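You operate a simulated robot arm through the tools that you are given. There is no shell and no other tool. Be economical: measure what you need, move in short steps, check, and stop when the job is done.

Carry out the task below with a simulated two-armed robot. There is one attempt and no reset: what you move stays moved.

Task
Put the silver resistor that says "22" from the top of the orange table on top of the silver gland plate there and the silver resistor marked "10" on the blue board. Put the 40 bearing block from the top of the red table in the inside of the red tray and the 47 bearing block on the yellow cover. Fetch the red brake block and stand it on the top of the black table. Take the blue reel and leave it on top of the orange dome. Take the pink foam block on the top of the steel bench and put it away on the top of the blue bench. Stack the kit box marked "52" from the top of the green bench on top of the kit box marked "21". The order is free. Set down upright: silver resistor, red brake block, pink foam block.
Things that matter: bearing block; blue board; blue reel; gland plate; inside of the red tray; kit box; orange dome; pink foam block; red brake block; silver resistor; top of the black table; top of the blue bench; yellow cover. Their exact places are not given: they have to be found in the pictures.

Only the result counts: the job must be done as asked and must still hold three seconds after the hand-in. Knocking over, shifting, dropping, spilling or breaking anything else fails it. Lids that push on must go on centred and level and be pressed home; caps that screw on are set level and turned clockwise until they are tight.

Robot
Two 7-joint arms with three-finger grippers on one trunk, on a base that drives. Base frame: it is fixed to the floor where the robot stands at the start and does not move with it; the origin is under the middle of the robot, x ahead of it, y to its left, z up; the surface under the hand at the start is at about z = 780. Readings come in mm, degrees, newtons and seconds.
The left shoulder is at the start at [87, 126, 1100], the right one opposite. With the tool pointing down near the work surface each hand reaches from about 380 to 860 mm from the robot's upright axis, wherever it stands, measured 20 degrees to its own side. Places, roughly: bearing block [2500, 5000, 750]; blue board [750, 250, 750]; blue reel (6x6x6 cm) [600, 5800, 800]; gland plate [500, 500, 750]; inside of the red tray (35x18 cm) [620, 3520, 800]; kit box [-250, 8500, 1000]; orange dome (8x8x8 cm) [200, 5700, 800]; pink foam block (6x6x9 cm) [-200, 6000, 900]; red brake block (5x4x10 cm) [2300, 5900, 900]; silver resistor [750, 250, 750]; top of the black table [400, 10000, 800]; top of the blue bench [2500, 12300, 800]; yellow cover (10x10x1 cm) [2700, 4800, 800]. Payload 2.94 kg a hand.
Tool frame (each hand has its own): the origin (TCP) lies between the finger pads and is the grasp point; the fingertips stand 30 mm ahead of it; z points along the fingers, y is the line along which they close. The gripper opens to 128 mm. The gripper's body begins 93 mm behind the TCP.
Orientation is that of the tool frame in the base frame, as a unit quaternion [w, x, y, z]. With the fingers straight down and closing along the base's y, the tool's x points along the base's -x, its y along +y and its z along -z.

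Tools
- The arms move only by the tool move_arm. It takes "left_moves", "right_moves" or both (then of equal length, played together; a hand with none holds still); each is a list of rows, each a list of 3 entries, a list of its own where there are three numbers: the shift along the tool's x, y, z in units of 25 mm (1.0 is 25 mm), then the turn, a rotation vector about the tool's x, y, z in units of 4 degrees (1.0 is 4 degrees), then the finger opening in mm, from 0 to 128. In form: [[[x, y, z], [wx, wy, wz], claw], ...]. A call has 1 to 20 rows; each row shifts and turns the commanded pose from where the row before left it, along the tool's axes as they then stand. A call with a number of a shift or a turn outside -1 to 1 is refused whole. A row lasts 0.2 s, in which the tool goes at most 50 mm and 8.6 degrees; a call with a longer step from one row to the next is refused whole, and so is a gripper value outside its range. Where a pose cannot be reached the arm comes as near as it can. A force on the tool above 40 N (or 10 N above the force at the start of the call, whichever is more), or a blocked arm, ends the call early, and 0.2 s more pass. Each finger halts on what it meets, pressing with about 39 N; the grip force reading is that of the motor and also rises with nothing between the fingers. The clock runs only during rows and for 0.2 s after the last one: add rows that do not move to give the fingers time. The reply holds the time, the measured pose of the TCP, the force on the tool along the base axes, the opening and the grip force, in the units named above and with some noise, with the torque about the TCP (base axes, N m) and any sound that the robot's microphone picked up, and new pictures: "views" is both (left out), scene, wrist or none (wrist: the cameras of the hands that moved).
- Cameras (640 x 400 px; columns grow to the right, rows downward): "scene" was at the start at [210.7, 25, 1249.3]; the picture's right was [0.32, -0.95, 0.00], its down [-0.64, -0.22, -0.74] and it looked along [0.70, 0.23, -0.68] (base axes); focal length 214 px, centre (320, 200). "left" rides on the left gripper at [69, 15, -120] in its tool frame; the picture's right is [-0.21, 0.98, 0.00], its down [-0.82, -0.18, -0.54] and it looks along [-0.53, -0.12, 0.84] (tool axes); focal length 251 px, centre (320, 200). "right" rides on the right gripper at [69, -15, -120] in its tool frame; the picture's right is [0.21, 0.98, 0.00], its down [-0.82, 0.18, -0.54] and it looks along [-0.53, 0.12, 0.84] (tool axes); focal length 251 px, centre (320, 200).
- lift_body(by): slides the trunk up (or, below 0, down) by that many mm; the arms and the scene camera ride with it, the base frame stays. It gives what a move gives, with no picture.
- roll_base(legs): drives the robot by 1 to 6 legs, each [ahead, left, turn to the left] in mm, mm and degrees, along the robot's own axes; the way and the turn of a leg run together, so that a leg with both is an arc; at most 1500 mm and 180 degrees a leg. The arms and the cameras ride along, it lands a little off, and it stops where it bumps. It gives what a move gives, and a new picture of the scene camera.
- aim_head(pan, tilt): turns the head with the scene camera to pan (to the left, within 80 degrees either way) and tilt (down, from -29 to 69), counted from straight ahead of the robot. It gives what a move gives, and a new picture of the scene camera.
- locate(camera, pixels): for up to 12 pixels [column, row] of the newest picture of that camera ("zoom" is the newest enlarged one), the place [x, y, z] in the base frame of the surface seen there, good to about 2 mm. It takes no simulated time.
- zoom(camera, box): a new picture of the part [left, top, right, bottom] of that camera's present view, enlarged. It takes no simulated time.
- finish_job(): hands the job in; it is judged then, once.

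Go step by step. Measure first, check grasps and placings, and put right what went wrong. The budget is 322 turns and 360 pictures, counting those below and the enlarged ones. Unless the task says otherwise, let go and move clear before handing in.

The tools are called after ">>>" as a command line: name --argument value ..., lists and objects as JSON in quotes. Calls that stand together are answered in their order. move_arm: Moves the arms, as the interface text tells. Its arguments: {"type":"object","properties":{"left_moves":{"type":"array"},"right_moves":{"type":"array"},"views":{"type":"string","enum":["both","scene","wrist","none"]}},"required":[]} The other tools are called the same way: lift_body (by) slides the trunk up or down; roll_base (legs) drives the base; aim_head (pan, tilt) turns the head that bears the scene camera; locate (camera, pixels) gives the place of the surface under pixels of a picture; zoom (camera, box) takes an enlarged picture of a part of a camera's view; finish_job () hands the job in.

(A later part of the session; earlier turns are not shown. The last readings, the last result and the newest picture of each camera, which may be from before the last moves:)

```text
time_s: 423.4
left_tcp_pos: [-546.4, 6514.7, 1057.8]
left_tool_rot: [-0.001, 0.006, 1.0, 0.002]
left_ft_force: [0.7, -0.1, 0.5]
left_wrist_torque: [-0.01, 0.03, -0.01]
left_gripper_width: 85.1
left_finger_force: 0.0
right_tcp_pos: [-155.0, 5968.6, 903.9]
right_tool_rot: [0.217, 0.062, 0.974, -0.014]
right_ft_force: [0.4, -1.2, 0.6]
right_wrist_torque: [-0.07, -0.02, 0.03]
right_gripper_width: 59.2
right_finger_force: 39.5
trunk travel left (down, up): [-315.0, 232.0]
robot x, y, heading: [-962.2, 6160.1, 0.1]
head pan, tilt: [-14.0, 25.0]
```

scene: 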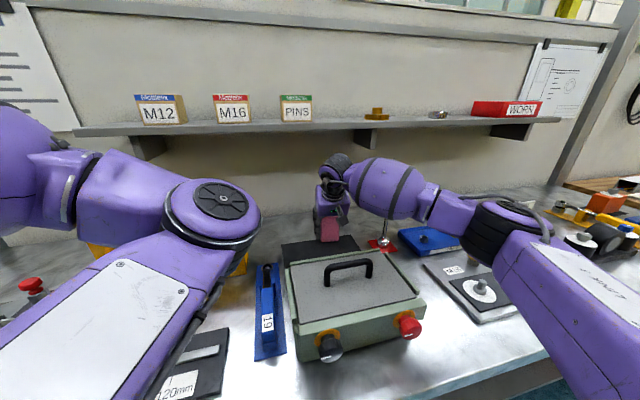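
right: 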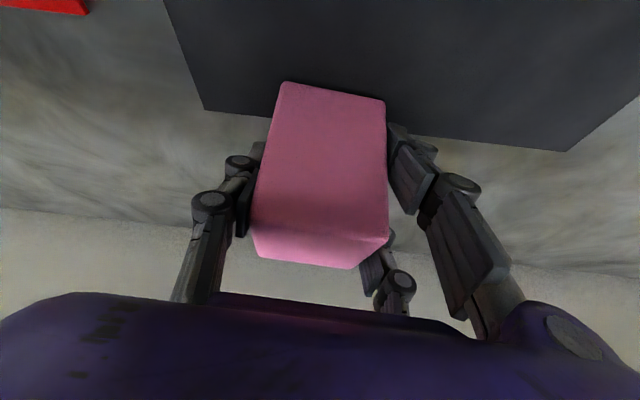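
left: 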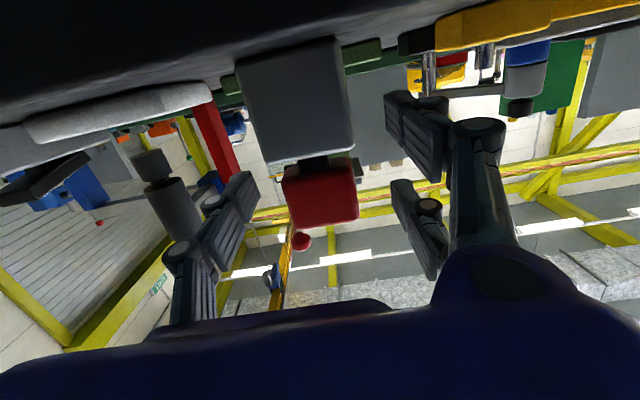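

Gripped (59 mm). I withdraw along the finger axis (up and back) slowly.

>>> move_arm --right_moves '[[[0, 0, 0], [0, 0, 0], 0], [[0, 0, -0.2], [0, 0, 0], 0], [[0, 0, -0.3], [0, 0, 0], 0], [[0, 0, -0.4], [0, 0, 0], 0], [[0, 0, -0.5], [0, 0, 0], 0], [[0, 0, -0.6], [0, 0, 0], 0], [[0, 0, -0.6], [0, 0, 0], 0], [[0, 0, -0.6], [0, 0, 0], 0], [[0, 0, -0.6], [0, 0, 0], 0], [[0, 0, -0.6], [0, 0, 0], 0], [[0, 0, -0.6], [0, 0, 0], 0], [[0, 0, -0.6], [0, 0, 0], 0], [[0, 0, -0.6], [0, 0, 0], 0], [[0, 0, -0.6], [0, 0, 0], 0], [[0, 0, -0.6], [0, 0, 0], 0]]' --views "both"

```text
time_s: 426.6
left_tcp_pos: [-545.9, 6512.8, 1057.2]
left_tool_rot: [-0.001, 0.006, 1.0, 0.003]
left_ft_force: [-0.8, 0.7, -0.4]
left_wrist_torque: [0.0, -0.01, 0.0]
left_gripper_width: 85.1
left_finger_force: 0.1
right_tcp_pos: [-233.1, 5980.3, 1071.3]
right_tool_rot: [0.217, 0.063, 0.974, -0.014]
right_ft_force: [-0.1, -0.1, -0.5]
right_wrist_torque: [-0.01, 0.0, -0.02]
right_gripper_width: 58.6
right_finger_force: 39.1
trunk travel left (down, up): [-315.0, 232.0]
robot x, y, heading: [-961.6, 6165.9, -0.2]
head pan, tilt: [-14.0, 25.0]
```

scene: 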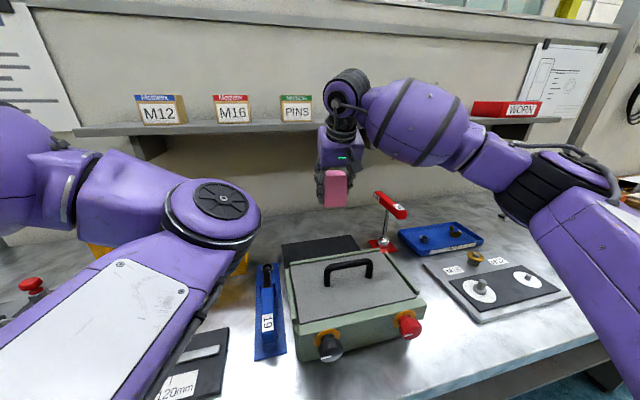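
right: 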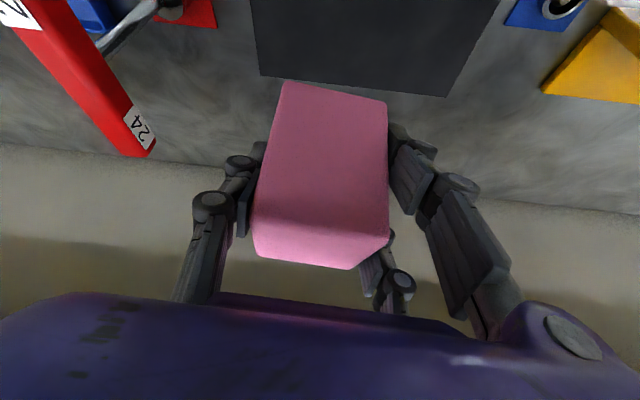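

Held and level. I retract the hand, back off, and drive north to the kit boxes on the green bench to look.

>>> move_arm --right_moves '[[[0.6, -0.3, -0.3], [0, 0, 0], 0], [[0.6, -0.3, -0.3], [0, 0, 0], 0], [[0.6, -0.3, -0.3], [0, 0, 0], 0], [[0.6, -0.3, -0.3], [0, 0, 0], 0], [[0.6, -0.3, -0.3], [0, 0, 0], 0], [[0.6, -0.3, -0.3], [0, 0, 0], 0], [[0.6, -0.3, -0.3], [0, 0, 0], 0], [[0.6, -0.3, -0.3], [0, 0, 0], 0], [[0.6, -0.3, -0.3], [0, 0, 0], 0], [[0.6, -0.3, -0.3], [0, 0, 0], 0]]' --views "none"

>>> roll_base --legs '[[-300, 0, 0], [0, 0, 90], [1400, 0, 0], [900, 0, 0], [0, 0, -90]]'

>>> aim_head --pan -5 --tilt 22

```text
time_s: 428.8
left_tcp_pos: [-545.7, 6513.4, 1058.0]
left_tool_rot: [-0.001, 0.006, 1.0, 0.002]
left_ft_force: [-0.6, 0.8, 1.2]
left_wrist_torque: [-0.01, 0.0, -0.02]
left_gripper_width: 85.0
left_finger_force: 0.0
right_tcp_pos: [-410.3, 5925.9, 1076.9]
right_tool_rot: [0.216, 0.062, 0.974, -0.014]
right_ft_force: [0.3, 0.4, -0.5]
right_wrist_torque: [0.01, 0.0, 0.0]
right_gripper_width: 58.3
right_finger_force: 39.7
trunk travel left (down, up): [-315.0, 232.0]
robot x, y, heading: [-961.5, 6160.5, -0.0]
head pan, tilt: [-14.0, 25.0]
```

```text
time_s: 445.0
left_tcp_pos: [-1614.4, 8798.5, 1056.8]
left_tool_rot: [0.008, 0.712, -0.702, 0.005]
left_ft_force: [-0.8, -0.9, -0.5]
left_wrist_torque: [-0.01, -0.03, 0.07]
left_gripper_width: 85.7
left_finger_force: 0.1
right_tcp_pos: [-1026.5, 8943.9, 1075.9]
right_tool_rot: [0.163, -0.645, 0.732, 0.144]
right_ft_force: [0.5, 0.1, -0.3]
right_wrist_torque: [0.01, 0.01, -0.03]
right_gripper_width: 58.7
right_finger_force: 38.8
trunk travel left (down, up): [-315.0, 232.0]
robot x, y, heading: [-1263.9, 8390.1, 90.4]
head pan, tilt: [-14.0, 25.0]
stopped in leg 4: the force on the tool passed its limit at 66 N (the readings are from after the stop); the commanded pose is now the measured one
```

scene: 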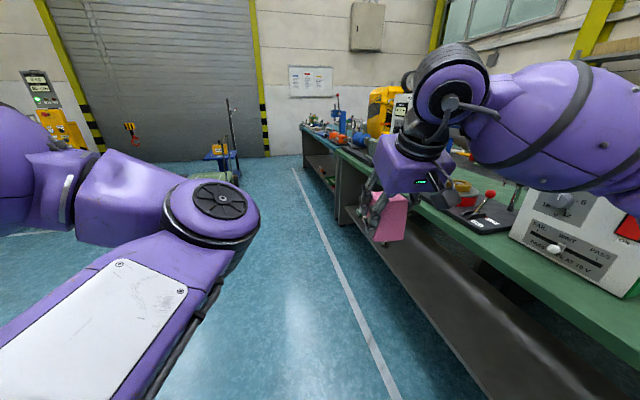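

```text
time_s: 445.7
left_tcp_pos: [-1616.2, 8797.7, 1057.5]
left_tool_rot: [0.008, 0.712, -0.702, 0.005]
left_ft_force: [0.4, -3.5, -0.1]
left_wrist_torque: [-0.07, -0.02, 0.17]
left_gripper_width: 85.3
left_finger_force: 0.6
right_tcp_pos: [-1027.0, 8944.4, 1075.5]
right_tool_rot: [0.162, -0.646, 0.732, 0.144]
right_ft_force: [-0.8, -0.8, -0.8]
right_wrist_torque: [0.0, -0.03, 0.0]
right_gripper_width: 58.5
right_finger_force: 38.4
trunk travel left (down, up): [-315.0, 232.0]
robot x, y, heading: [-1260.2, 8389.7, 90.1]
head pan, tilt: [-5.0, 22.0]
```

scene: 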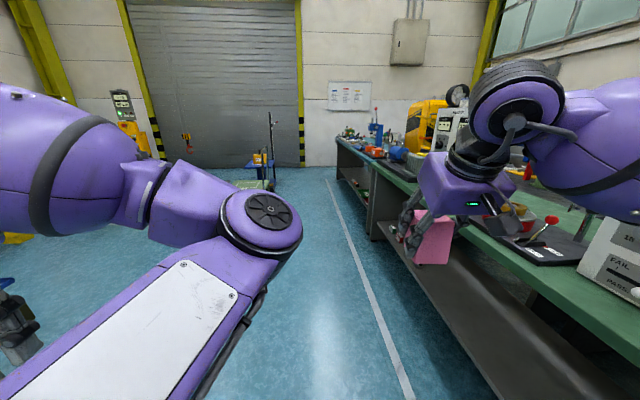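

The left hand bumped something at (−1616,8810). I back up a little and look left.

>>> roll_base --legs '[[-120, 0, 0]]'

>>> aim_head --pan 60 --tilt 20

>>> zoom --camera "left" --box '[0, 0, 640, 400]'

```text
time_s: 446.9
left_tcp_pos: [-1615.1, 8678.7, 1056.3]
left_tool_rot: [0.008, 0.712, -0.702, 0.005]
left_ft_force: [0.9, -0.6, 0.2]
left_wrist_torque: [0.01, -0.02, 0.02]
left_gripper_width: 85.0
left_finger_force: 0.1
right_tcp_pos: [-1026.6, 8824.1, 1075.1]
right_tool_rot: [0.163, -0.646, 0.732, 0.144]
right_ft_force: [-0.4, 0.2, -0.3]
right_wrist_torque: [0.01, -0.03, -0.03]
right_gripper_width: 58.7
right_finger_force: 39.0
trunk travel left (down, up): [-315.0, 232.0]
robot x, y, heading: [-1265.8, 8270.5, 90.4]
head pan, tilt: [-5.0, 22.0]
```

scene: 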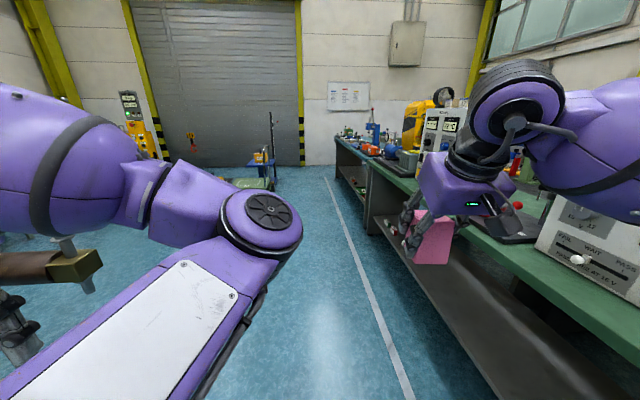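

```text
time_s: 448.3
left_tcp_pos: [-1614.9, 8678.8, 1057.6]
left_tool_rot: [0.008, 0.711, -0.703, 0.006]
left_ft_force: [0.3, -0.6, -0.1]
left_wrist_torque: [0.01, 0.03, 0.01]
left_gripper_width: 85.1
left_finger_force: 0.1
right_tcp_pos: [-1026.2, 8823.6, 1075.6]
right_tool_rot: [0.163, -0.646, 0.732, 0.144]
right_ft_force: [-0.6, 0.4, -0.3]
right_wrist_torque: [0.0, -0.04, -0.04]
right_gripper_width: 58.6
right_finger_force: 39.0
trunk travel left (down, up): [-315.0, 232.0]
robot x, y, heading: [-1262.0, 8270.7, 90.3]
head pan, tilt: [60.0, 20.0]
```

scene: 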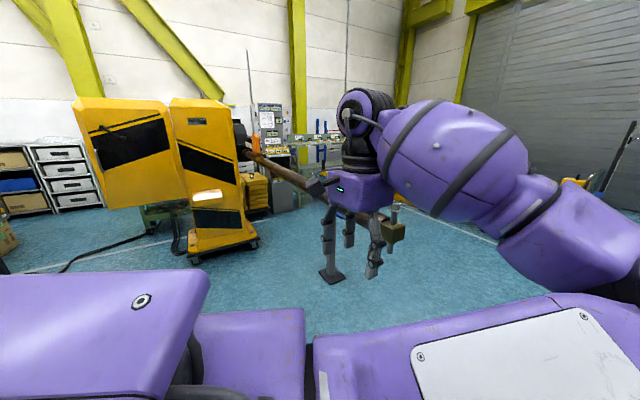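

```text
1.00 times, centred on (320, 200) of left (not enlarged: the box is as wide or as high as the picture)
```

zoom: 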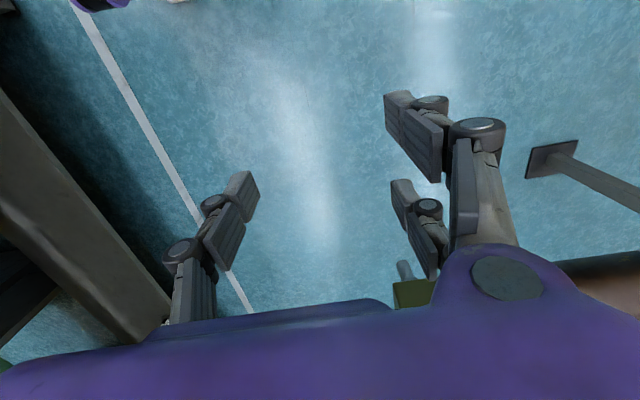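

It is the end of a fixed pipe (with valve) reaching out from the west machine; it still stands as before. I turn right to face the green bench, away from it.

>>> roll_base --legs '[[0, 0, -90]]'

>>> aim_head --pan 0 --tilt 20

```text
time_s: 452.5
left_tcp_pos: [-853.0, 8616.8, 1057.0]
left_tool_rot: [-0.01, -0.001, 1.0, 0.002]
left_ft_force: [-0.2, 0.0, 0.1]
left_wrist_torque: [0.01, -0.01, 0.0]
left_gripper_width: 85.0
left_finger_force: 0.1
right_tcp_pos: [-713.4, 8027.6, 1076.2]
right_tool_rot: [0.216, 0.066, 0.974, -0.014]
right_ft_force: [0.3, 0.1, 0.0]
right_wrist_torque: [0.06, 0.05, 0.0]
right_gripper_width: 58.4
right_finger_force: 39.0
trunk travel left (down, up): [-315.0, 232.0]
robot x, y, heading: [-1264.9, 8266.5, -0.6]
head pan, tilt: [60.0, 20.0]
```

scene: 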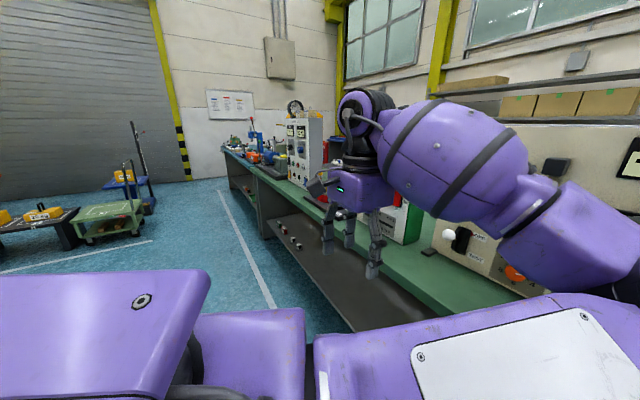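

```text
time_s: 453.8
left_tcp_pos: [-852.4, 8616.8, 1057.0]
left_tool_rot: [-0.009, -0.002, 1.0, 0.002]
left_ft_force: [0.7, 0.4, -0.4]
left_wrist_torque: [0.01, 0.0, -0.02]
left_gripper_width: 84.9
left_finger_force: 0.1
right_tcp_pos: [-713.6, 8027.3, 1076.5]
right_tool_rot: [0.217, 0.066, 0.974, -0.014]
right_ft_force: [-0.1, 0.7, 0.5]
right_wrist_torque: [0.0, 0.02, 0.0]
right_gripper_width: 58.7
right_finger_force: 39.6
trunk travel left (down, up): [-315.0, 232.0]
robot x, y, heading: [-1266.6, 8268.3, -0.4]
head pan, tilt: [0.0, 20.0]
```

scene: 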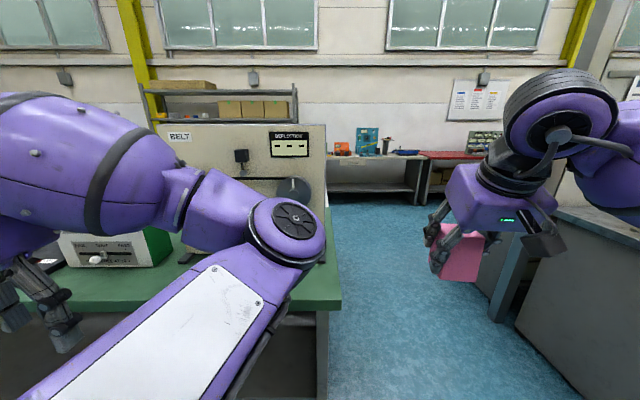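

The kit boxes are on the east side of the tall panels. I go into the cross-aisle and look at the green bench from its south end.

>>> roll_base --legs '[[0, -670, 0.4], [1130, 0, 0], [0, 0, 90]]'

>>> aim_head --pan -5 --tilt 25

```text
time_s: 464.4
left_tcp_pos: [108.6, 7960.0, 1059.4]
left_tool_rot: [-0.002, 0.006, 1.0, -0.004]
left_ft_force: [1.1, 0.6, -0.2]
left_wrist_torque: [-0.02, 0.01, -0.03]
left_gripper_width: 85.0
left_finger_force: 0.0
right_tcp_pos: [237.3, 7358.5, 1078.0]
right_tool_rot: [0.213, 0.084, 0.973, -0.031]
right_ft_force: [-0.7, 0.8, -0.2]
right_wrist_torque: [-0.01, -0.02, 0.0]
right_gripper_width: 58.8
right_finger_force: 39.3
trunk travel left (down, up): [-315.0, 232.0]
robot x, y, heading: [-291.6, 7611.6, -1.2]
head pan, tilt: [0.0, 20.0]
stopped in leg 2: the robot was blocked; the commanded pose is now the measured one
```

scene: 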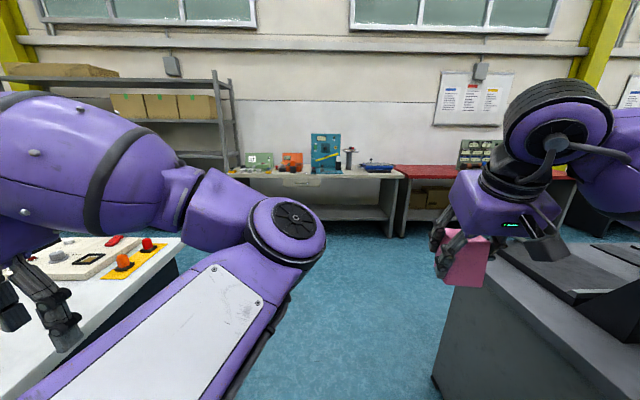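

```text
time_s: 465.1
left_tcp_pos: [105.3, 7960.2, 1060.6]
left_tool_rot: [0.001, 0.005, 1.0, -0.004]
left_ft_force: [-0.8, -0.5, 0.7]
left_wrist_torque: [-0.03, 0.0, 0.0]
left_gripper_width: 85.0
left_finger_force: 0.1
right_tcp_pos: [235.5, 7359.0, 1078.2]
right_tool_rot: [0.214, 0.08, 0.973, -0.028]
right_ft_force: [0.8, 0.8, 0.2]
right_wrist_torque: [0.01, 0.0, 0.02]
right_gripper_width: 58.8
right_finger_force: 38.5
trunk travel left (down, up): [-315.0, 232.0]
robot x, y, heading: [-288.4, 7606.9, -0.9]
head pan, tilt: [-5.0, 25.0]
```

scene: 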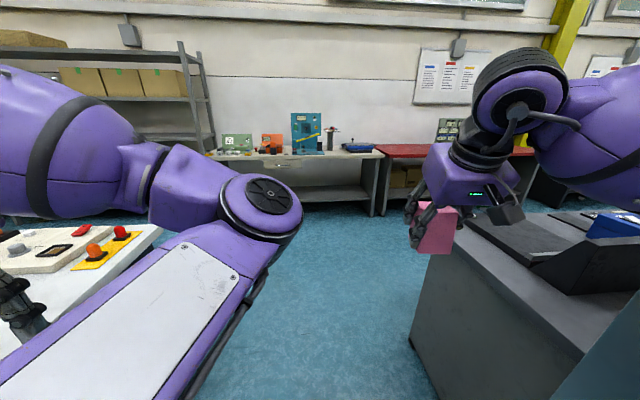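

The right elbow likely touched the post; I back off 60 mm and turn left to face the green bench's end.

>>> roll_base --legs '[[-60, 0, 0], [0, 0, 91]]'

>>> aim_head --pan -15 --tilt 20

```text
time_s: 469.9
left_tcp_pos: [-692.0, 8021.9, 1056.8]
left_tool_rot: [-0.007, -0.706, 0.708, -0.005]
left_ft_force: [0.2, -1.1, 0.2]
left_wrist_torque: [0.0, 0.02, -0.03]
left_gripper_width: 84.9
left_finger_force: 0.1
right_tcp_pos: [-94.4, 8154.9, 1066.4]
right_tool_rot: [0.162, -0.634, 0.745, 0.129]
right_ft_force: [-0.3, -0.6, -0.3]
right_wrist_torque: [-0.03, 0.0, -0.03]
right_gripper_width: 58.6
right_finger_force: 38.5
trunk travel left (down, up): [-315.0, 232.0]
robot x, y, heading: [-351.7, 7604.1, 89.1]
head pan, tilt: [-5.0, 25.0]
```

scene: 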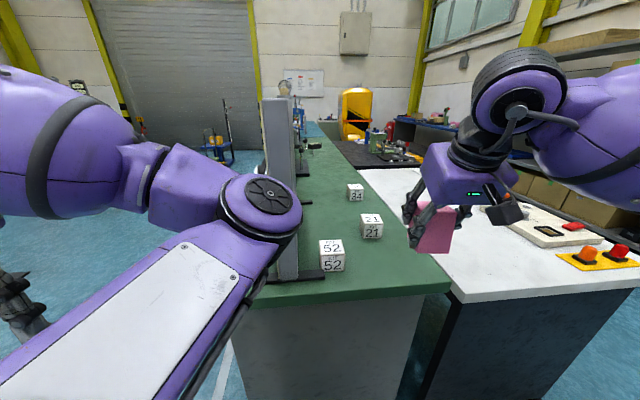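

```text
time_s: 470.6
left_tcp_pos: [-693.5, 8022.7, 1057.3]
left_tool_rot: [-0.008, -0.706, 0.708, -0.005]
left_ft_force: [0.0, -0.1, 0.1]
left_wrist_torque: [-0.01, -0.01, -0.01]
left_gripper_width: 84.8
left_finger_force: 0.2
right_tcp_pos: [-94.4, 8155.0, 1066.0]
right_tool_rot: [0.161, -0.635, 0.745, 0.129]
right_ft_force: [0.2, -1.5, 0.4]
right_wrist_torque: [0.03, 0.02, 0.01]
right_gripper_width: 58.3
right_finger_force: 38.6
trunk travel left (down, up): [-315.0, 232.0]
robot x, y, heading: [-351.5, 7607.3, 88.8]
head pan, tilt: [-15.0, 20.0]
```

scene: 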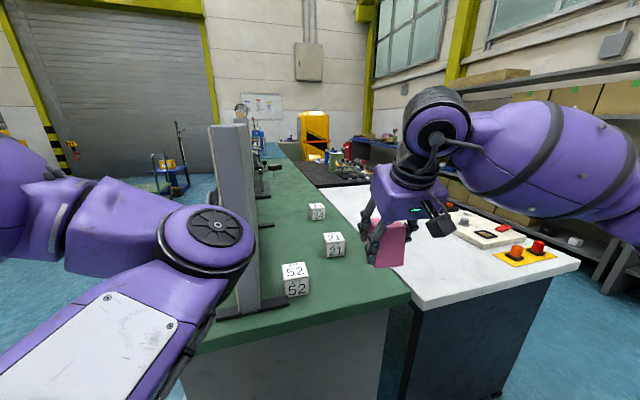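

"52" is near the bench end and "21" behind it. I shift right 240 mm and closer by 80 mm so the free left hand can reach both.

>>> roll_base --legs '[[80, -240, 1]]'

>>> aim_head --pan 8 --tilt 35

```text
time_s: 473.3
left_tcp_pos: [-456.4, 8094.0, 1056.1]
left_tool_rot: [0.007, 0.712, -0.703, 0.005]
left_ft_force: [0.0, 0.2, 0.1]
left_wrist_torque: [0.02, -0.01, -0.02]
left_gripper_width: 85.2
left_finger_force: 0.0
right_tcp_pos: [138.8, 8237.1, 1065.6]
right_tool_rot: [0.16, -0.641, 0.74, 0.13]
right_ft_force: [0.0, -0.1, 0.0]
right_wrist_torque: [-0.01, 0.02, -0.01]
right_gripper_width: 58.6
right_finger_force: 39.2
trunk travel left (down, up): [-315.0, 232.0]
robot x, y, heading: [-110.0, 7683.5, 90.0]
head pan, tilt: [-15.0, 20.0]
```

scene: 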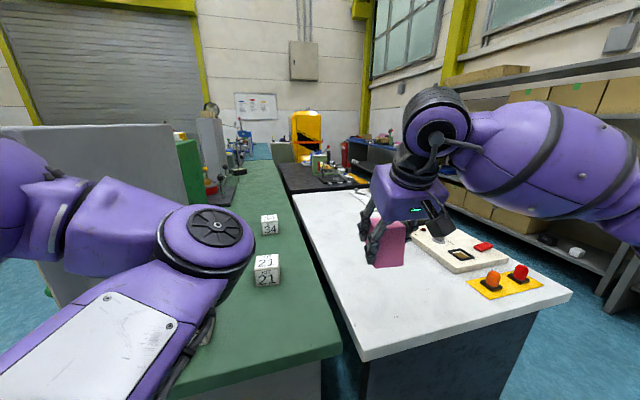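

```text
time_s: 474.2
left_tcp_pos: [-457.3, 8094.4, 1057.5]
left_tool_rot: [0.007, 0.711, -0.703, 0.005]
left_ft_force: [0.2, -0.1, 0.7]
left_wrist_torque: [0.0, 0.02, -0.01]
left_gripper_width: 85.0
left_finger_force: 0.0
right_tcp_pos: [138.9, 8237.8, 1065.3]
right_tool_rot: [0.16, -0.64, 0.74, 0.13]
right_ft_force: [0.4, -0.4, -0.8]
right_wrist_torque: [0.01, 0.01, 0.02]
right_gripper_width: 58.7
right_finger_force: 38.9
trunk travel left (down, up): [-315.0, 232.0]
robot x, y, heading: [-107.8, 7689.4, 89.9]
head pan, tilt: [8.0, 35.0]
```

scene: 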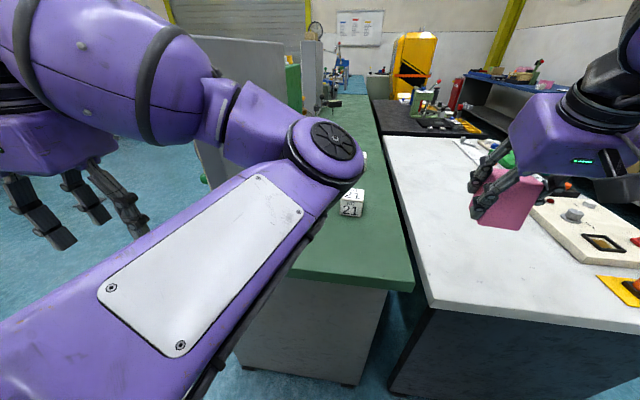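

The left arm blocks the view and would have to work between panels. I'll deliver the pink block first with the right hand and return for the kit boxes with the right hand free. I strafe right into the main aisle and go north.

>>> roll_base --legs '[[0, -1400, 0], [0, -200, 0], [1400, 0, 0], [1300, 0, 0]]'

>>> aim_head --pan -10 --tilt 12

```text
time_s: 501.4
left_tcp_pos: [1044.5, 10813.3, 1056.9]
left_tool_rot: [0.008, 0.723, -0.691, 0.005]
left_ft_force: [0.5, 1.1, -0.2]
left_wrist_torque: [-0.01, -0.02, 0.01]
left_gripper_width: 85.1
left_finger_force: 0.0
right_tcp_pos: [1635.2, 10976.7, 1067.1]
right_tool_rot: [0.158, -0.653, 0.729, 0.132]
right_ft_force: [-0.4, 0.8, -1.3]
right_wrist_torque: [-0.02, 0.02, -0.01]
right_gripper_width: 58.4
right_finger_force: 39.2
trunk travel left (down, up): [-315.0, 232.0]
robot x, y, heading: [1407.5, 10420.6, 92.1]
head pan, tilt: [8.0, 35.0]
```

scene: 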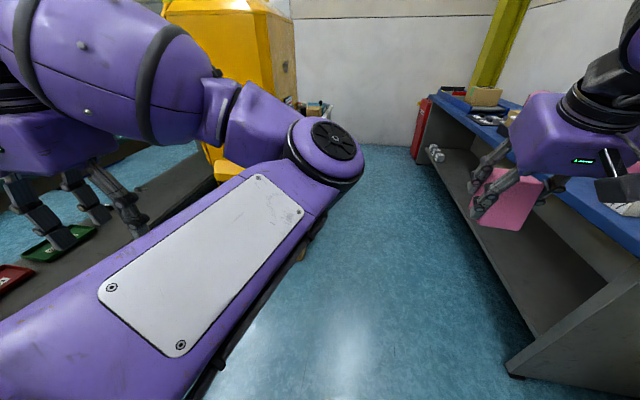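

```text
time_s: 502.3
left_tcp_pos: [1045.1, 10813.3, 1057.4]
left_tool_rot: [0.007, 0.723, -0.691, 0.005]
left_ft_force: [1.1, -0.1, 0.0]
left_wrist_torque: [0.01, 0.02, 0.01]
left_gripper_width: 84.9
left_finger_force: 0.1
right_tcp_pos: [1635.8, 10974.9, 1066.1]
right_tool_rot: [0.157, -0.654, 0.728, 0.133]
right_ft_force: [0.0, 0.0, -1.3]
right_wrist_torque: [-0.05, -0.01, 0.06]
right_gripper_width: 58.6
right_finger_force: 39.1
trunk travel left (down, up): [-315.0, 232.0]
robot x, y, heading: [1408.7, 10417.1, 91.8]
head pan, tilt: [-10.0, 12.0]
```

scene: 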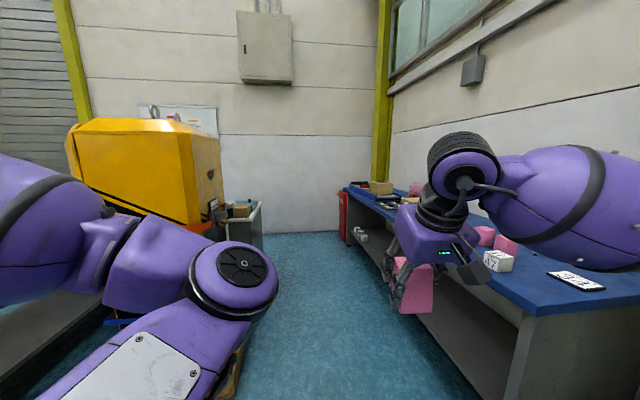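

>>> locate --camera "scene" --pixels '[[195, 170], [215, 180], [240, 365], [250, 225], [545, 310], [525, 340], [350, 195], [480, 295], [485, 235], [498, 260], [575, 280], [380, 188]]'

>>> zoom --camera "scene" --box '[320, 150, 620, 340]'

```text
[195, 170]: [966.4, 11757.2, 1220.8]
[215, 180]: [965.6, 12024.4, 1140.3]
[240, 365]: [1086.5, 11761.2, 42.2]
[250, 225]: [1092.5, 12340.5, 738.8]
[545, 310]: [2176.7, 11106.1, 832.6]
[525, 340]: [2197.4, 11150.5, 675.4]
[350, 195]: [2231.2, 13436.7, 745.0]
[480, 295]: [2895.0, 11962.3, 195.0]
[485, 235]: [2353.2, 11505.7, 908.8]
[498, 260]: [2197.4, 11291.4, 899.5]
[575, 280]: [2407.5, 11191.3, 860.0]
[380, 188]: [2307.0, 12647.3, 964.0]
```

```text
2.11 times, centred on (470, 245) of scene
```

zoom: 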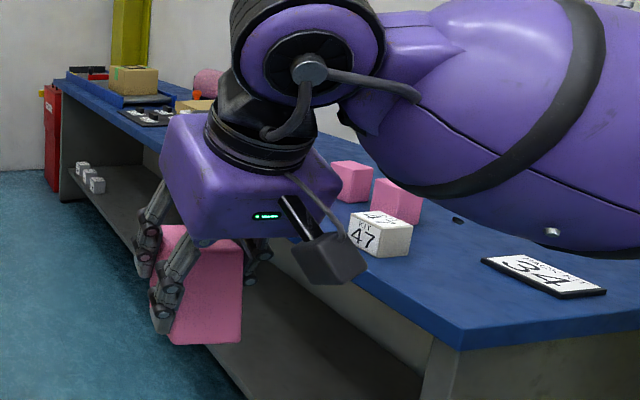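

The blue bench (top z≈848, front x≈2190, y 11106–13437) is to the right. I go on to y≈10900 and turn right to face it.

>>> roll_base --legs '[[480, 0, 0], [0, 0, -92]]'

>>> aim_head --pan 20 --tilt 20

```text
time_s: 509.0
left_tcp_pos: [1802.0, 11240.7, 1057.2]
left_tool_rot: [-0.008, -0.004, 1.0, 0.002]
left_ft_force: [-0.4, -0.8, 0.2]
left_wrist_torque: [-0.03, 0.03, 0.0]
left_gripper_width: 85.0
left_finger_force: 0.0
right_tcp_pos: [1942.0, 10643.9, 1065.7]
right_tool_rot: [0.205, 0.073, 0.976, -0.022]
right_ft_force: [0.3, -0.8, 0.1]
right_wrist_torque: [0.0, -0.02, 0.04]
right_gripper_width: 58.6
right_finger_force: 38.7
trunk travel left (down, up): [-315.0, 232.0]
robot x, y, heading: [1394.5, 10894.6, -0.2]
head pan, tilt: [-10.0, 12.0]
```

scene: 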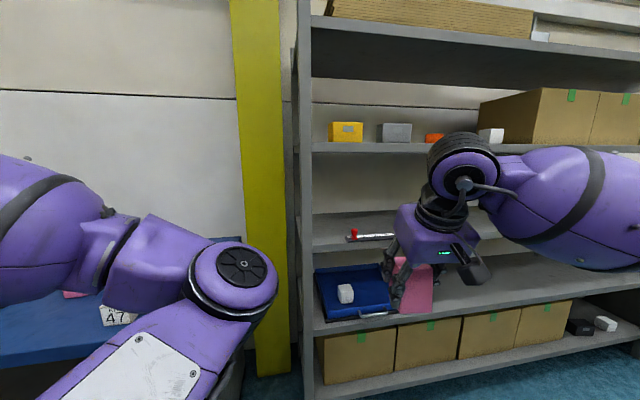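

```text
time_s: 510.0
left_tcp_pos: [1802.1, 11241.5, 1057.2]
left_tool_rot: [-0.009, -0.004, 1.0, 0.001]
left_ft_force: [-0.4, -0.6, -0.2]
left_wrist_torque: [-0.05, 0.03, -0.01]
left_gripper_width: 85.0
left_finger_force: 0.0
right_tcp_pos: [1941.8, 10643.3, 1065.4]
right_tool_rot: [0.205, 0.073, 0.976, -0.022]
right_ft_force: [-0.3, -0.2, 0.2]
right_wrist_torque: [0.03, 0.0, 0.0]
right_gripper_width: 58.8
right_finger_force: 38.8
trunk travel left (down, up): [-315.0, 232.0]
robot x, y, heading: [1392.4, 10894.8, 0.0]
head pan, tilt: [20.0, 20.0]
```

scene: 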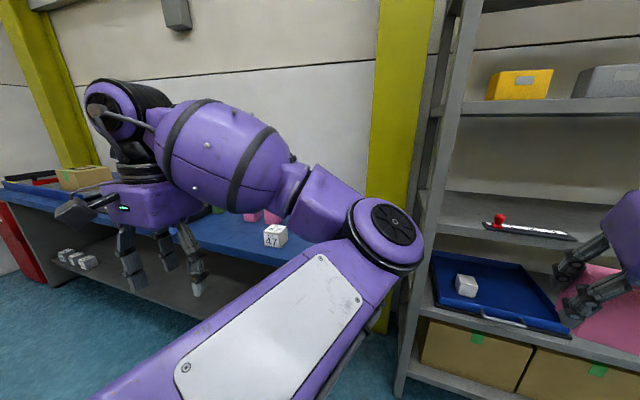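

I strafe left along the bench (keeping clear of the rack behind).

>>> roll_base --legs '[[0, 450, 0], [140, 0, 0], [0, 250, 0]]'

>>> aim_head --pan -14 --tilt 25

```text
time_s: 517.8
left_tcp_pos: [1946.1, 11941.2, 1057.3]
left_tool_rot: [-0.009, -0.004, 1.0, 0.002]
left_ft_force: [-0.3, 0.7, 0.5]
left_wrist_torque: [-0.01, -0.02, 0.03]
left_gripper_width: 85.0
left_finger_force: 0.0
right_tcp_pos: [2087.3, 11344.9, 1065.8]
right_tool_rot: [0.206, 0.072, 0.976, -0.021]
right_ft_force: [-0.6, -0.6, 0.1]
right_wrist_torque: [-0.02, 0.01, -0.01]
right_gripper_width: 58.8
right_finger_force: 38.8
trunk travel left (down, up): [-315.0, 232.0]
robot x, y, heading: [1536.3, 11596.1, -0.3]
head pan, tilt: [20.0, 20.0]
```

scene: 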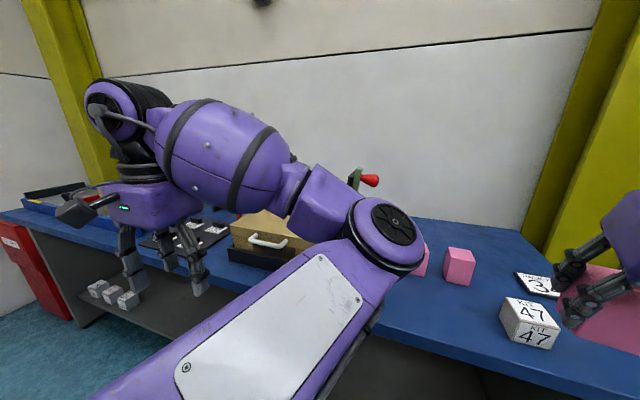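

```text
time_s: 518.8
left_tcp_pos: [1947.0, 11941.6, 1057.0]
left_tool_rot: [-0.008, -0.004, 1.0, 0.002]
left_ft_force: [-0.1, -0.3, 0.1]
left_wrist_torque: [-0.04, -0.03, 0.02]
left_gripper_width: 84.9
left_finger_force: 0.1
right_tcp_pos: [2086.2, 11345.2, 1065.8]
right_tool_rot: [0.205, 0.073, 0.976, -0.022]
right_ft_force: [0.3, -0.1, -0.8]
right_wrist_torque: [0.0, 0.01, 0.01]
right_gripper_width: 58.6
right_finger_force: 39.4
trunk travel left (down, up): [-315.0, 232.0]
robot x, y, heading: [1535.3, 11594.5, -0.1]
head pan, tilt: [-14.0, 25.0]
```

scene: 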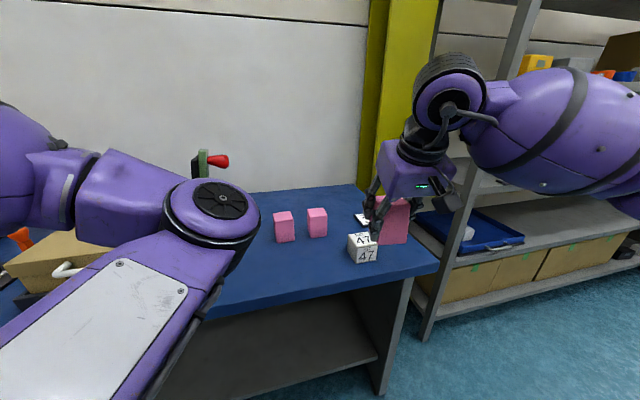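

>>> locate --camera "scene" --pixels '[[280, 270], [310, 270], [260, 280], [330, 255], [285, 240], [317, 235], [352, 258], [240, 310], [300, 300], [363, 240], [345, 210]]'

```text
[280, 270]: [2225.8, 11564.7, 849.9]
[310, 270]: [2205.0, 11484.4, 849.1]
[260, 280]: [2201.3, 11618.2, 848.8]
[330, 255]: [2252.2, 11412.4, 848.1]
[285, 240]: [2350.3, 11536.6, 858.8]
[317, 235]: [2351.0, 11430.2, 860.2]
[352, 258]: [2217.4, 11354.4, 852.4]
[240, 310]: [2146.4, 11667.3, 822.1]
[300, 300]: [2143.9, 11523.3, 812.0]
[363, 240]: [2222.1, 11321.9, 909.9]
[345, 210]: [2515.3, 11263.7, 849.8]
```

Free spot in front of the other blocks: (2245,11500), bench z 849. I correct the small tilt from the bump and move over it.

>>> move_arm --right_moves '[[[0, 0, 0], [-0.31, -0.34, -0.25], 0], [[-0.4, 0.695, 0.451], [0, 0, 0], 0], [[-0.4, 0.695, 0.451], [0, 0, 0], 0], [[-0.4, 0.695, 0.451], [0, 0, 0], 0], [[-0.4, 0.695, 0.451], [0, 0, 0], 0], [[-0.4, 0.695, 0.451], [0, 0, 0], 0], [[-0.4, 0.695, 0.451], [0, 0, 0], 0], [[-0.4, 0.695, 0.451], [0, 0, 0], 0], [[-0.4, 0.695, 0.451], [0, 0, 0], 0], [[-0.4, 0.695, 0.451], [0, 0, 0], 0], [[-0.4, 0.695, 0.451], [0, 0, 0], 0]]' --views "both"

>>> zoom --camera "scene" --box '[220, 140, 400, 300]'

```text
time_s: 521.2
left_tcp_pos: [1947.5, 11941.3, 1057.4]
left_tool_rot: [-0.009, -0.005, 1.0, 0.001]
left_ft_force: [0.8, -0.3, 0.4]
left_wrist_torque: [-0.02, 0.02, 0.0]
left_gripper_width: 84.9
left_finger_force: 0.1
right_tcp_pos: [2245.5, 11499.7, 1003.9]
right_tool_rot: [0.217, 0.062, 0.974, -0.015]
right_ft_force: [0.1, 0.2, 0.5]
right_wrist_torque: [-0.02, 0.02, 0.01]
right_gripper_width: 58.9
right_finger_force: 39.3
trunk travel left (down, up): [-315.0, 232.0]
robot x, y, heading: [1535.7, 11594.6, 0.2]
head pan, tilt: [-14.0, 25.0]
```

scene: 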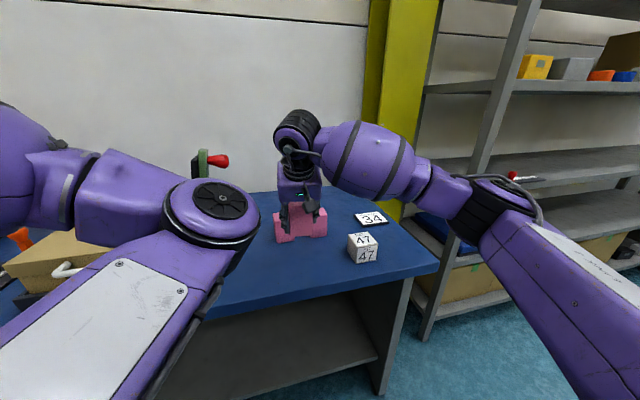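
right: 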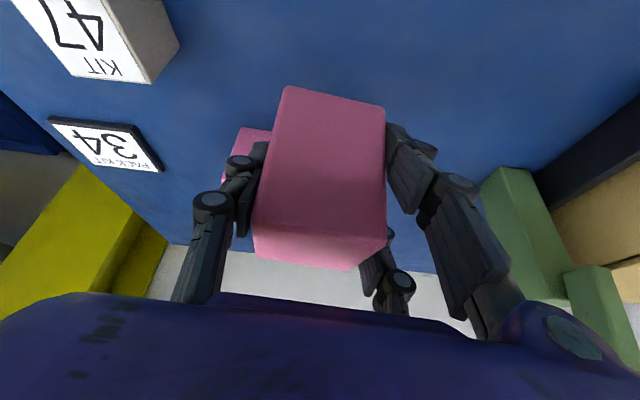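

```text
2.50 times, centred on (310, 220) of scene
```

zoom: 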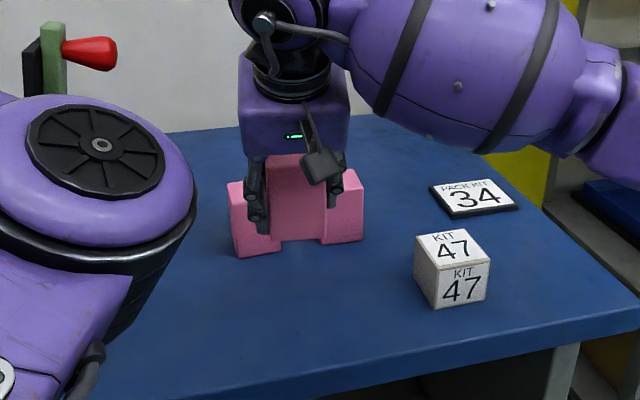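

Aligned above the free spot. I lower vertically.

>>> move_arm --right_moves '[[[0.254, 0, 0.544], [0, 0, 0], 0], [[0.254, 0, 0.544], [0, 0, 0], 0], [[0.254, 0, 0.544], [0, 0, 0], 0], [[0.254, 0, 0.544], [0, 0, 0], 0], [[0.254, 0, 0.544], [0, 0, 0], 0], [[0.212, 0, 0.453], [0, 0, 0], 0], [[0.085, 0, 0.181], [0, 0, 0], 0], [[0.042, 0, 0.09], [0, 0, 0], 0], [[0, 0, 0], [0, 0, 0], 0]]' --views "none"

```text
time_s: 523.2
left_tcp_pos: [1947.3, 11941.5, 1057.2]
left_tool_rot: [-0.008, -0.005, 1.0, 0.003]
left_ft_force: [0.8, -1.2, -0.1]
left_wrist_torque: [0.04, 0.0, 0.0]
left_gripper_width: 84.9
left_finger_force: 0.1
right_tcp_pos: [2246.0, 11501.2, 911.6]
right_tool_rot: [0.216, 0.062, 0.974, -0.014]
right_ft_force: [0.4, 0.0, -0.3]
right_wrist_torque: [0.0, -0.03, 0.03]
right_gripper_width: 58.3
right_finger_force: 39.2
trunk travel left (down, up): [-315.0, 232.0]
robot x, y, heading: [1537.2, 11593.8, -0.2]
head pan, tilt: [-14.0, 25.0]
```

>>> move_arm --right_moves '[[[0.042, 0, 0.09], [0, 0, 0], 0], [[0.042, 0, 0.09], [0, 0, 0], 0], [[0.042, 0, 0.09], [0, 0, 0], 0], [[0.03, 0, 0.07], [0, 0, 0], 0], [[0, 0, 0], [0, 0, 0], 0]]' --views "none"

```text
time_s: 524.4
left_tcp_pos: [1945.9, 11942.2, 1057.6]
left_tool_rot: [-0.008, -0.004, 1.0, 0.002]
left_ft_force: [-0.2, -0.1, -0.8]
left_wrist_torque: [0.0, -0.01, 0.01]
left_gripper_width: 84.9
left_finger_force: 0.1
right_tcp_pos: [2245.3, 11499.8, 902.9]
right_tool_rot: [0.219, 0.061, 0.974, -0.013]
right_ft_force: [0.3, -0.2, 7.2]
right_wrist_torque: [-0.09, -0.23, -0.01]
right_gripper_width: 58.5
right_finger_force: 38.7
trunk travel left (down, up): [-315.0, 232.0]
robot x, y, heading: [1539.2, 11592.6, -0.0]
head pan, tilt: [-14.0, 25.0]
```

Contact (7 N). I open gradually and withdraw along the finger axis.

>>> move_arm --right_moves '[[[0, 0, 0], [0, 0, 0], 62], [[0, 0, 0], [0, 0, 0], 70], [[0, 0, 0], [0, 0, 0], 85], [[0, 0, 0], [0, 0, 0], 90], [[0, 0, -0.5], [0, 0, 0], 90], [[0, 0, -0.8], [0, 0, 0], 90], [[0, 0, -0.9], [0, 0, 0], 90], [[0, 0, -0.9], [0, 0, 0], 90], [[0, 0, -0.9], [0, 0, 0], 90], [[0, 0, -0.9], [0, 0, 0], 90], [[0, 0, -0.9], [0, 0, 0], 90], [[0, 0, -0.9], [0, 0, 0], 90]]' --views "both"

```text
time_s: 527.0
left_tcp_pos: [1944.6, 11941.5, 1056.5]
left_tool_rot: [-0.008, -0.004, 1.0, 0.002]
left_ft_force: [0.0, 0.1, 0.5]
left_wrist_torque: [-0.01, -0.04, -0.02]
left_gripper_width: 85.3
left_finger_force: 0.1
right_tcp_pos: [2175.6, 11510.0, 1055.5]
right_tool_rot: [0.218, 0.062, 0.974, -0.014]
right_ft_force: [0.2, -0.1, 0.4]
right_wrist_torque: [-0.01, -0.02, -0.05]
right_gripper_width: 89.9
right_finger_force: 0.1
trunk travel left (down, up): [-315.0, 232.0]
robot x, y, heading: [1539.8, 11598.3, -0.1]
head pan, tilt: [-14.0, 25.0]
```

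scene: 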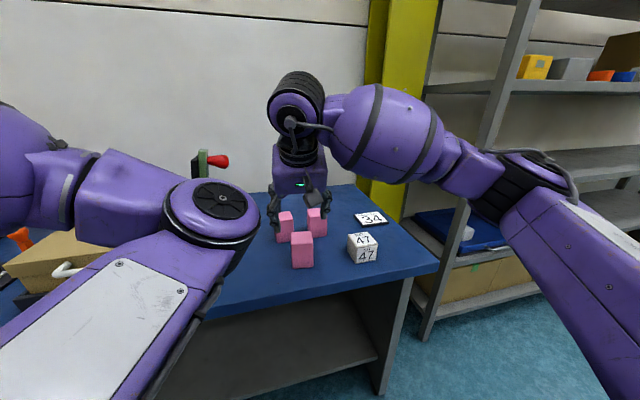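
right: 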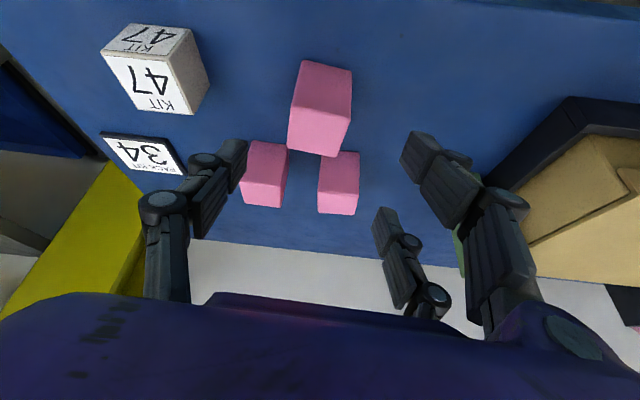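

The pink block stands on the blue bench. I straighten the right hand, tuck it, and drive back to the kit boxes.

>>> move_arm --right_moves '[[[0.5, -0.3, -0.3], [0, 1, 0], 90], [[0.5, -0.3, -0.3], [0, 1, 0], 90], [[0.5, -0.3, -0.3], [0, 1, 0], 90], [[0.5, -0.3, 0], [0, 1, 0], 90], [[0.5, -0.5, 0], [0, 1, 0], 90], [[0.5, -0.5, 0], [0, 1, 0], 90], [[0.5, -0.5, 0], [0, 0.25, 0], 90], [[0.5, -0.5, -0.3], [0, 0, -0.9], 90], [[0.5, -0.5, -0.3], [0, 0, -0.85], 90], [[0.5, -0.5, 0], [0, 0, 0], 90]]' --views "none"

>>> roll_base --legs '[[0, -250, 0], [-140, 0, 0], [0, -450, 0], [0, 0, 90], [-1400, 0, 0], [-1400, 0, 0]]'

```text
time_s: 529.2
left_tcp_pos: [1945.5, 11941.0, 1057.3]
left_tool_rot: [-0.007, -0.005, 1.0, 0.002]
left_ft_force: [-0.1, 1.0, 0.0]
left_wrist_torque: [0.03, 0.0, -0.03]
left_gripper_width: 85.2
left_finger_force: 0.0
right_tcp_pos: [2033.8, 11418.1, 1069.3]
right_tool_rot: [0.001, 0.002, 1.0, -0.001]
right_ft_force: [-0.1, -0.1, 1.0]
right_wrist_torque: [-0.02, -0.03, -0.01]
right_gripper_width: 90.0
right_finger_force: 0.0
trunk travel left (down, up): [-315.0, 232.0]
robot x, y, heading: [1537.2, 11596.5, -0.0]
head pan, tilt: [-14.0, 25.0]
```

```text
time_s: 554.0
left_tcp_pos: [1066.1, 8494.5, 1057.2]
left_tool_rot: [0.008, 0.713, -0.701, 0.005]
left_ft_force: [-0.5, 0.4, 0.2]
left_wrist_torque: [0.0, -0.01, 0.02]
left_gripper_width: 84.9
left_finger_force: 0.0
right_tcp_pos: [1586.5, 8587.6, 1069.3]
right_tool_rot: [0.0, 0.709, -0.706, -0.001]
right_ft_force: [-0.6, 0.2, -1.0]
right_wrist_torque: [0.06, -0.01, -0.01]
right_gripper_width: 90.0
right_finger_force: 0.0
trunk travel left (down, up): [-315.0, 232.0]
robot x, y, heading: [1417.0, 8086.7, 90.0]
head pan, tilt: [-14.0, 25.0]
```

scene: 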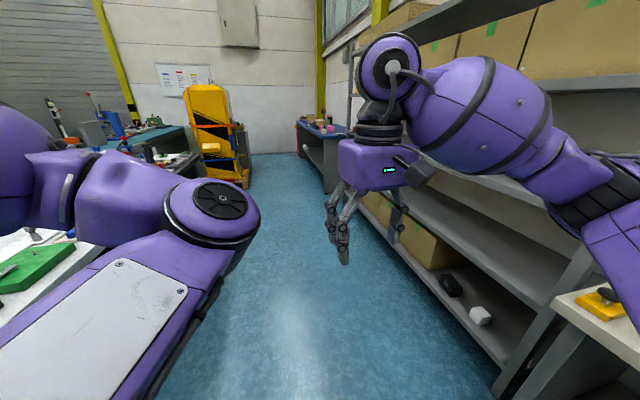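

I back up to y≈7690 and strafe left to x≈−330 in front of the green bench's end.

>>> roll_base --legs '[[-400, 0, 0], [0, 1400, 0], [0, 350, 0]]'

>>> aim_head --pan -20 --tilt 30

```text
time_s: 571.7
left_tcp_pos: [-669.6, 8096.0, 1057.4]
left_tool_rot: [0.008, 0.711, -0.703, 0.005]
left_ft_force: [-0.1, 0.0, -1.1]
left_wrist_torque: [0.03, -0.02, 0.0]
left_gripper_width: 85.1
left_finger_force: 0.1
right_tcp_pos: [-147.3, 8187.7, 1069.4]
right_tool_rot: [0.0, 0.708, -0.707, -0.001]
right_ft_force: [-0.9, 0.5, -0.5]
right_wrist_torque: [0.0, 0.02, -0.01]
right_gripper_width: 90.1
right_finger_force: 0.1
trunk travel left (down, up): [-315.0, 232.0]
robot x, y, heading: [-316.4, 7686.8, 90.1]
head pan, tilt: [-14.0, 25.0]
```

scene: 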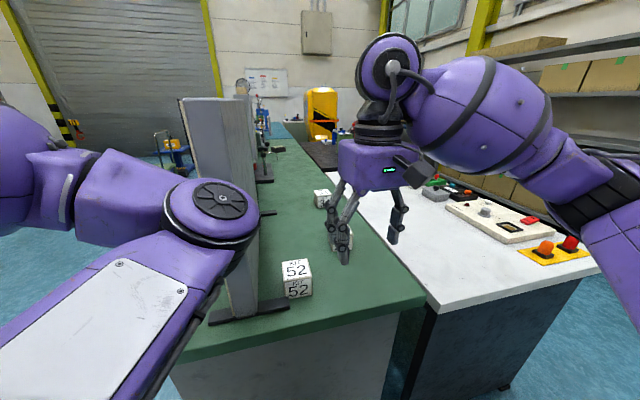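

```text
time_s: 572.4
left_tcp_pos: [-668.4, 8096.6, 1055.9]
left_tool_rot: [0.007, 0.712, -0.702, 0.005]
left_ft_force: [-0.6, -0.7, 0.3]
left_wrist_torque: [0.01, 0.02, 0.02]
left_gripper_width: 84.8
left_finger_force: 0.1
right_tcp_pos: [-146.5, 8187.3, 1069.2]
right_tool_rot: [-0.001, 0.708, -0.706, -0.001]
right_ft_force: [0.3, -0.4, -0.3]
right_wrist_torque: [-0.03, -0.01, -0.02]
right_gripper_width: 90.0
right_finger_force: 0.1
trunk travel left (down, up): [-315.0, 232.0]
robot x, y, heading: [-321.6, 7686.9, 89.9]
head pan, tilt: [-20.0, 30.0]
```

scene: 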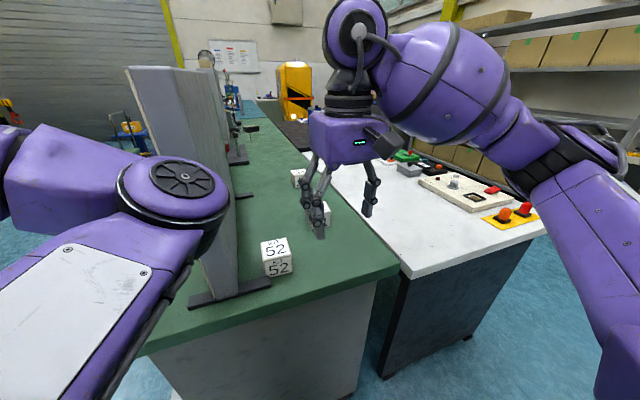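

>>> zoom --camera "scene" --box '[190, 150, 370, 310]'

>>> zoom --camera "right" --box '[0, 0, 640, 400]'

```text
2.50 times, centred on (280, 230) of scene
```

zoom: 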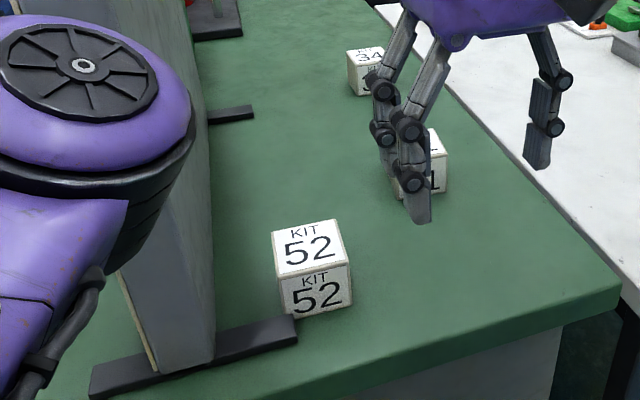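

```text
1.00 times, centred on (320, 200) of right (not enlarged: the box is as wide or as high as the picture)
```

zoom: 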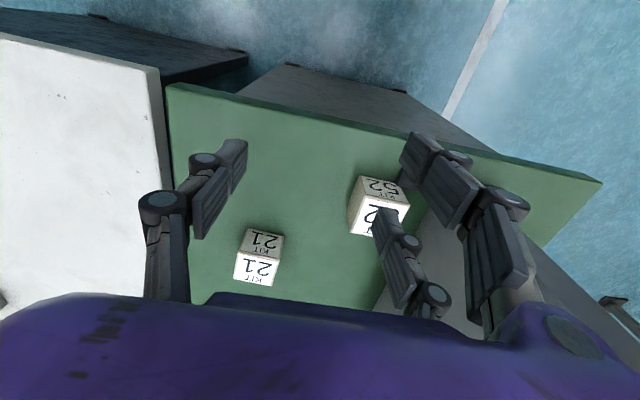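

>>> locate --camera "scene" --pixels '[[262, 244], [285.5, 239], [291, 254.3], [265.5, 260], [276, 249], [278, 268], [245, 286], [235, 240], [238, 165]]'

>>> locate --camera "right" --pixels '[[240, 253], [279, 259], [273, 283], [236, 277], [257, 268], [262, 240], [358, 180], [402, 188], [410, 250], [372, 215]]'

```text
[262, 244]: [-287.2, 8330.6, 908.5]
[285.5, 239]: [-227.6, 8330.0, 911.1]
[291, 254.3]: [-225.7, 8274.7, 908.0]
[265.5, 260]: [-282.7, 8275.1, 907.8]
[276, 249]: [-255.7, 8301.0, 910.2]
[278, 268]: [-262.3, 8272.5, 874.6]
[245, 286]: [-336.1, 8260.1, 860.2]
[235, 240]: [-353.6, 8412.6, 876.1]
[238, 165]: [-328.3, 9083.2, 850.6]
```

```text
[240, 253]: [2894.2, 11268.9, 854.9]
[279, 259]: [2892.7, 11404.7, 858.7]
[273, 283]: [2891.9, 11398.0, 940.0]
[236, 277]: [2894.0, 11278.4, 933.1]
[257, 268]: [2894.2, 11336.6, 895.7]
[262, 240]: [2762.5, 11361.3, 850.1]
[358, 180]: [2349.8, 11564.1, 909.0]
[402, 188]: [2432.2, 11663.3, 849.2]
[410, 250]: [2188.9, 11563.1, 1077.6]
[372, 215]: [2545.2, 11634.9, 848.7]
```

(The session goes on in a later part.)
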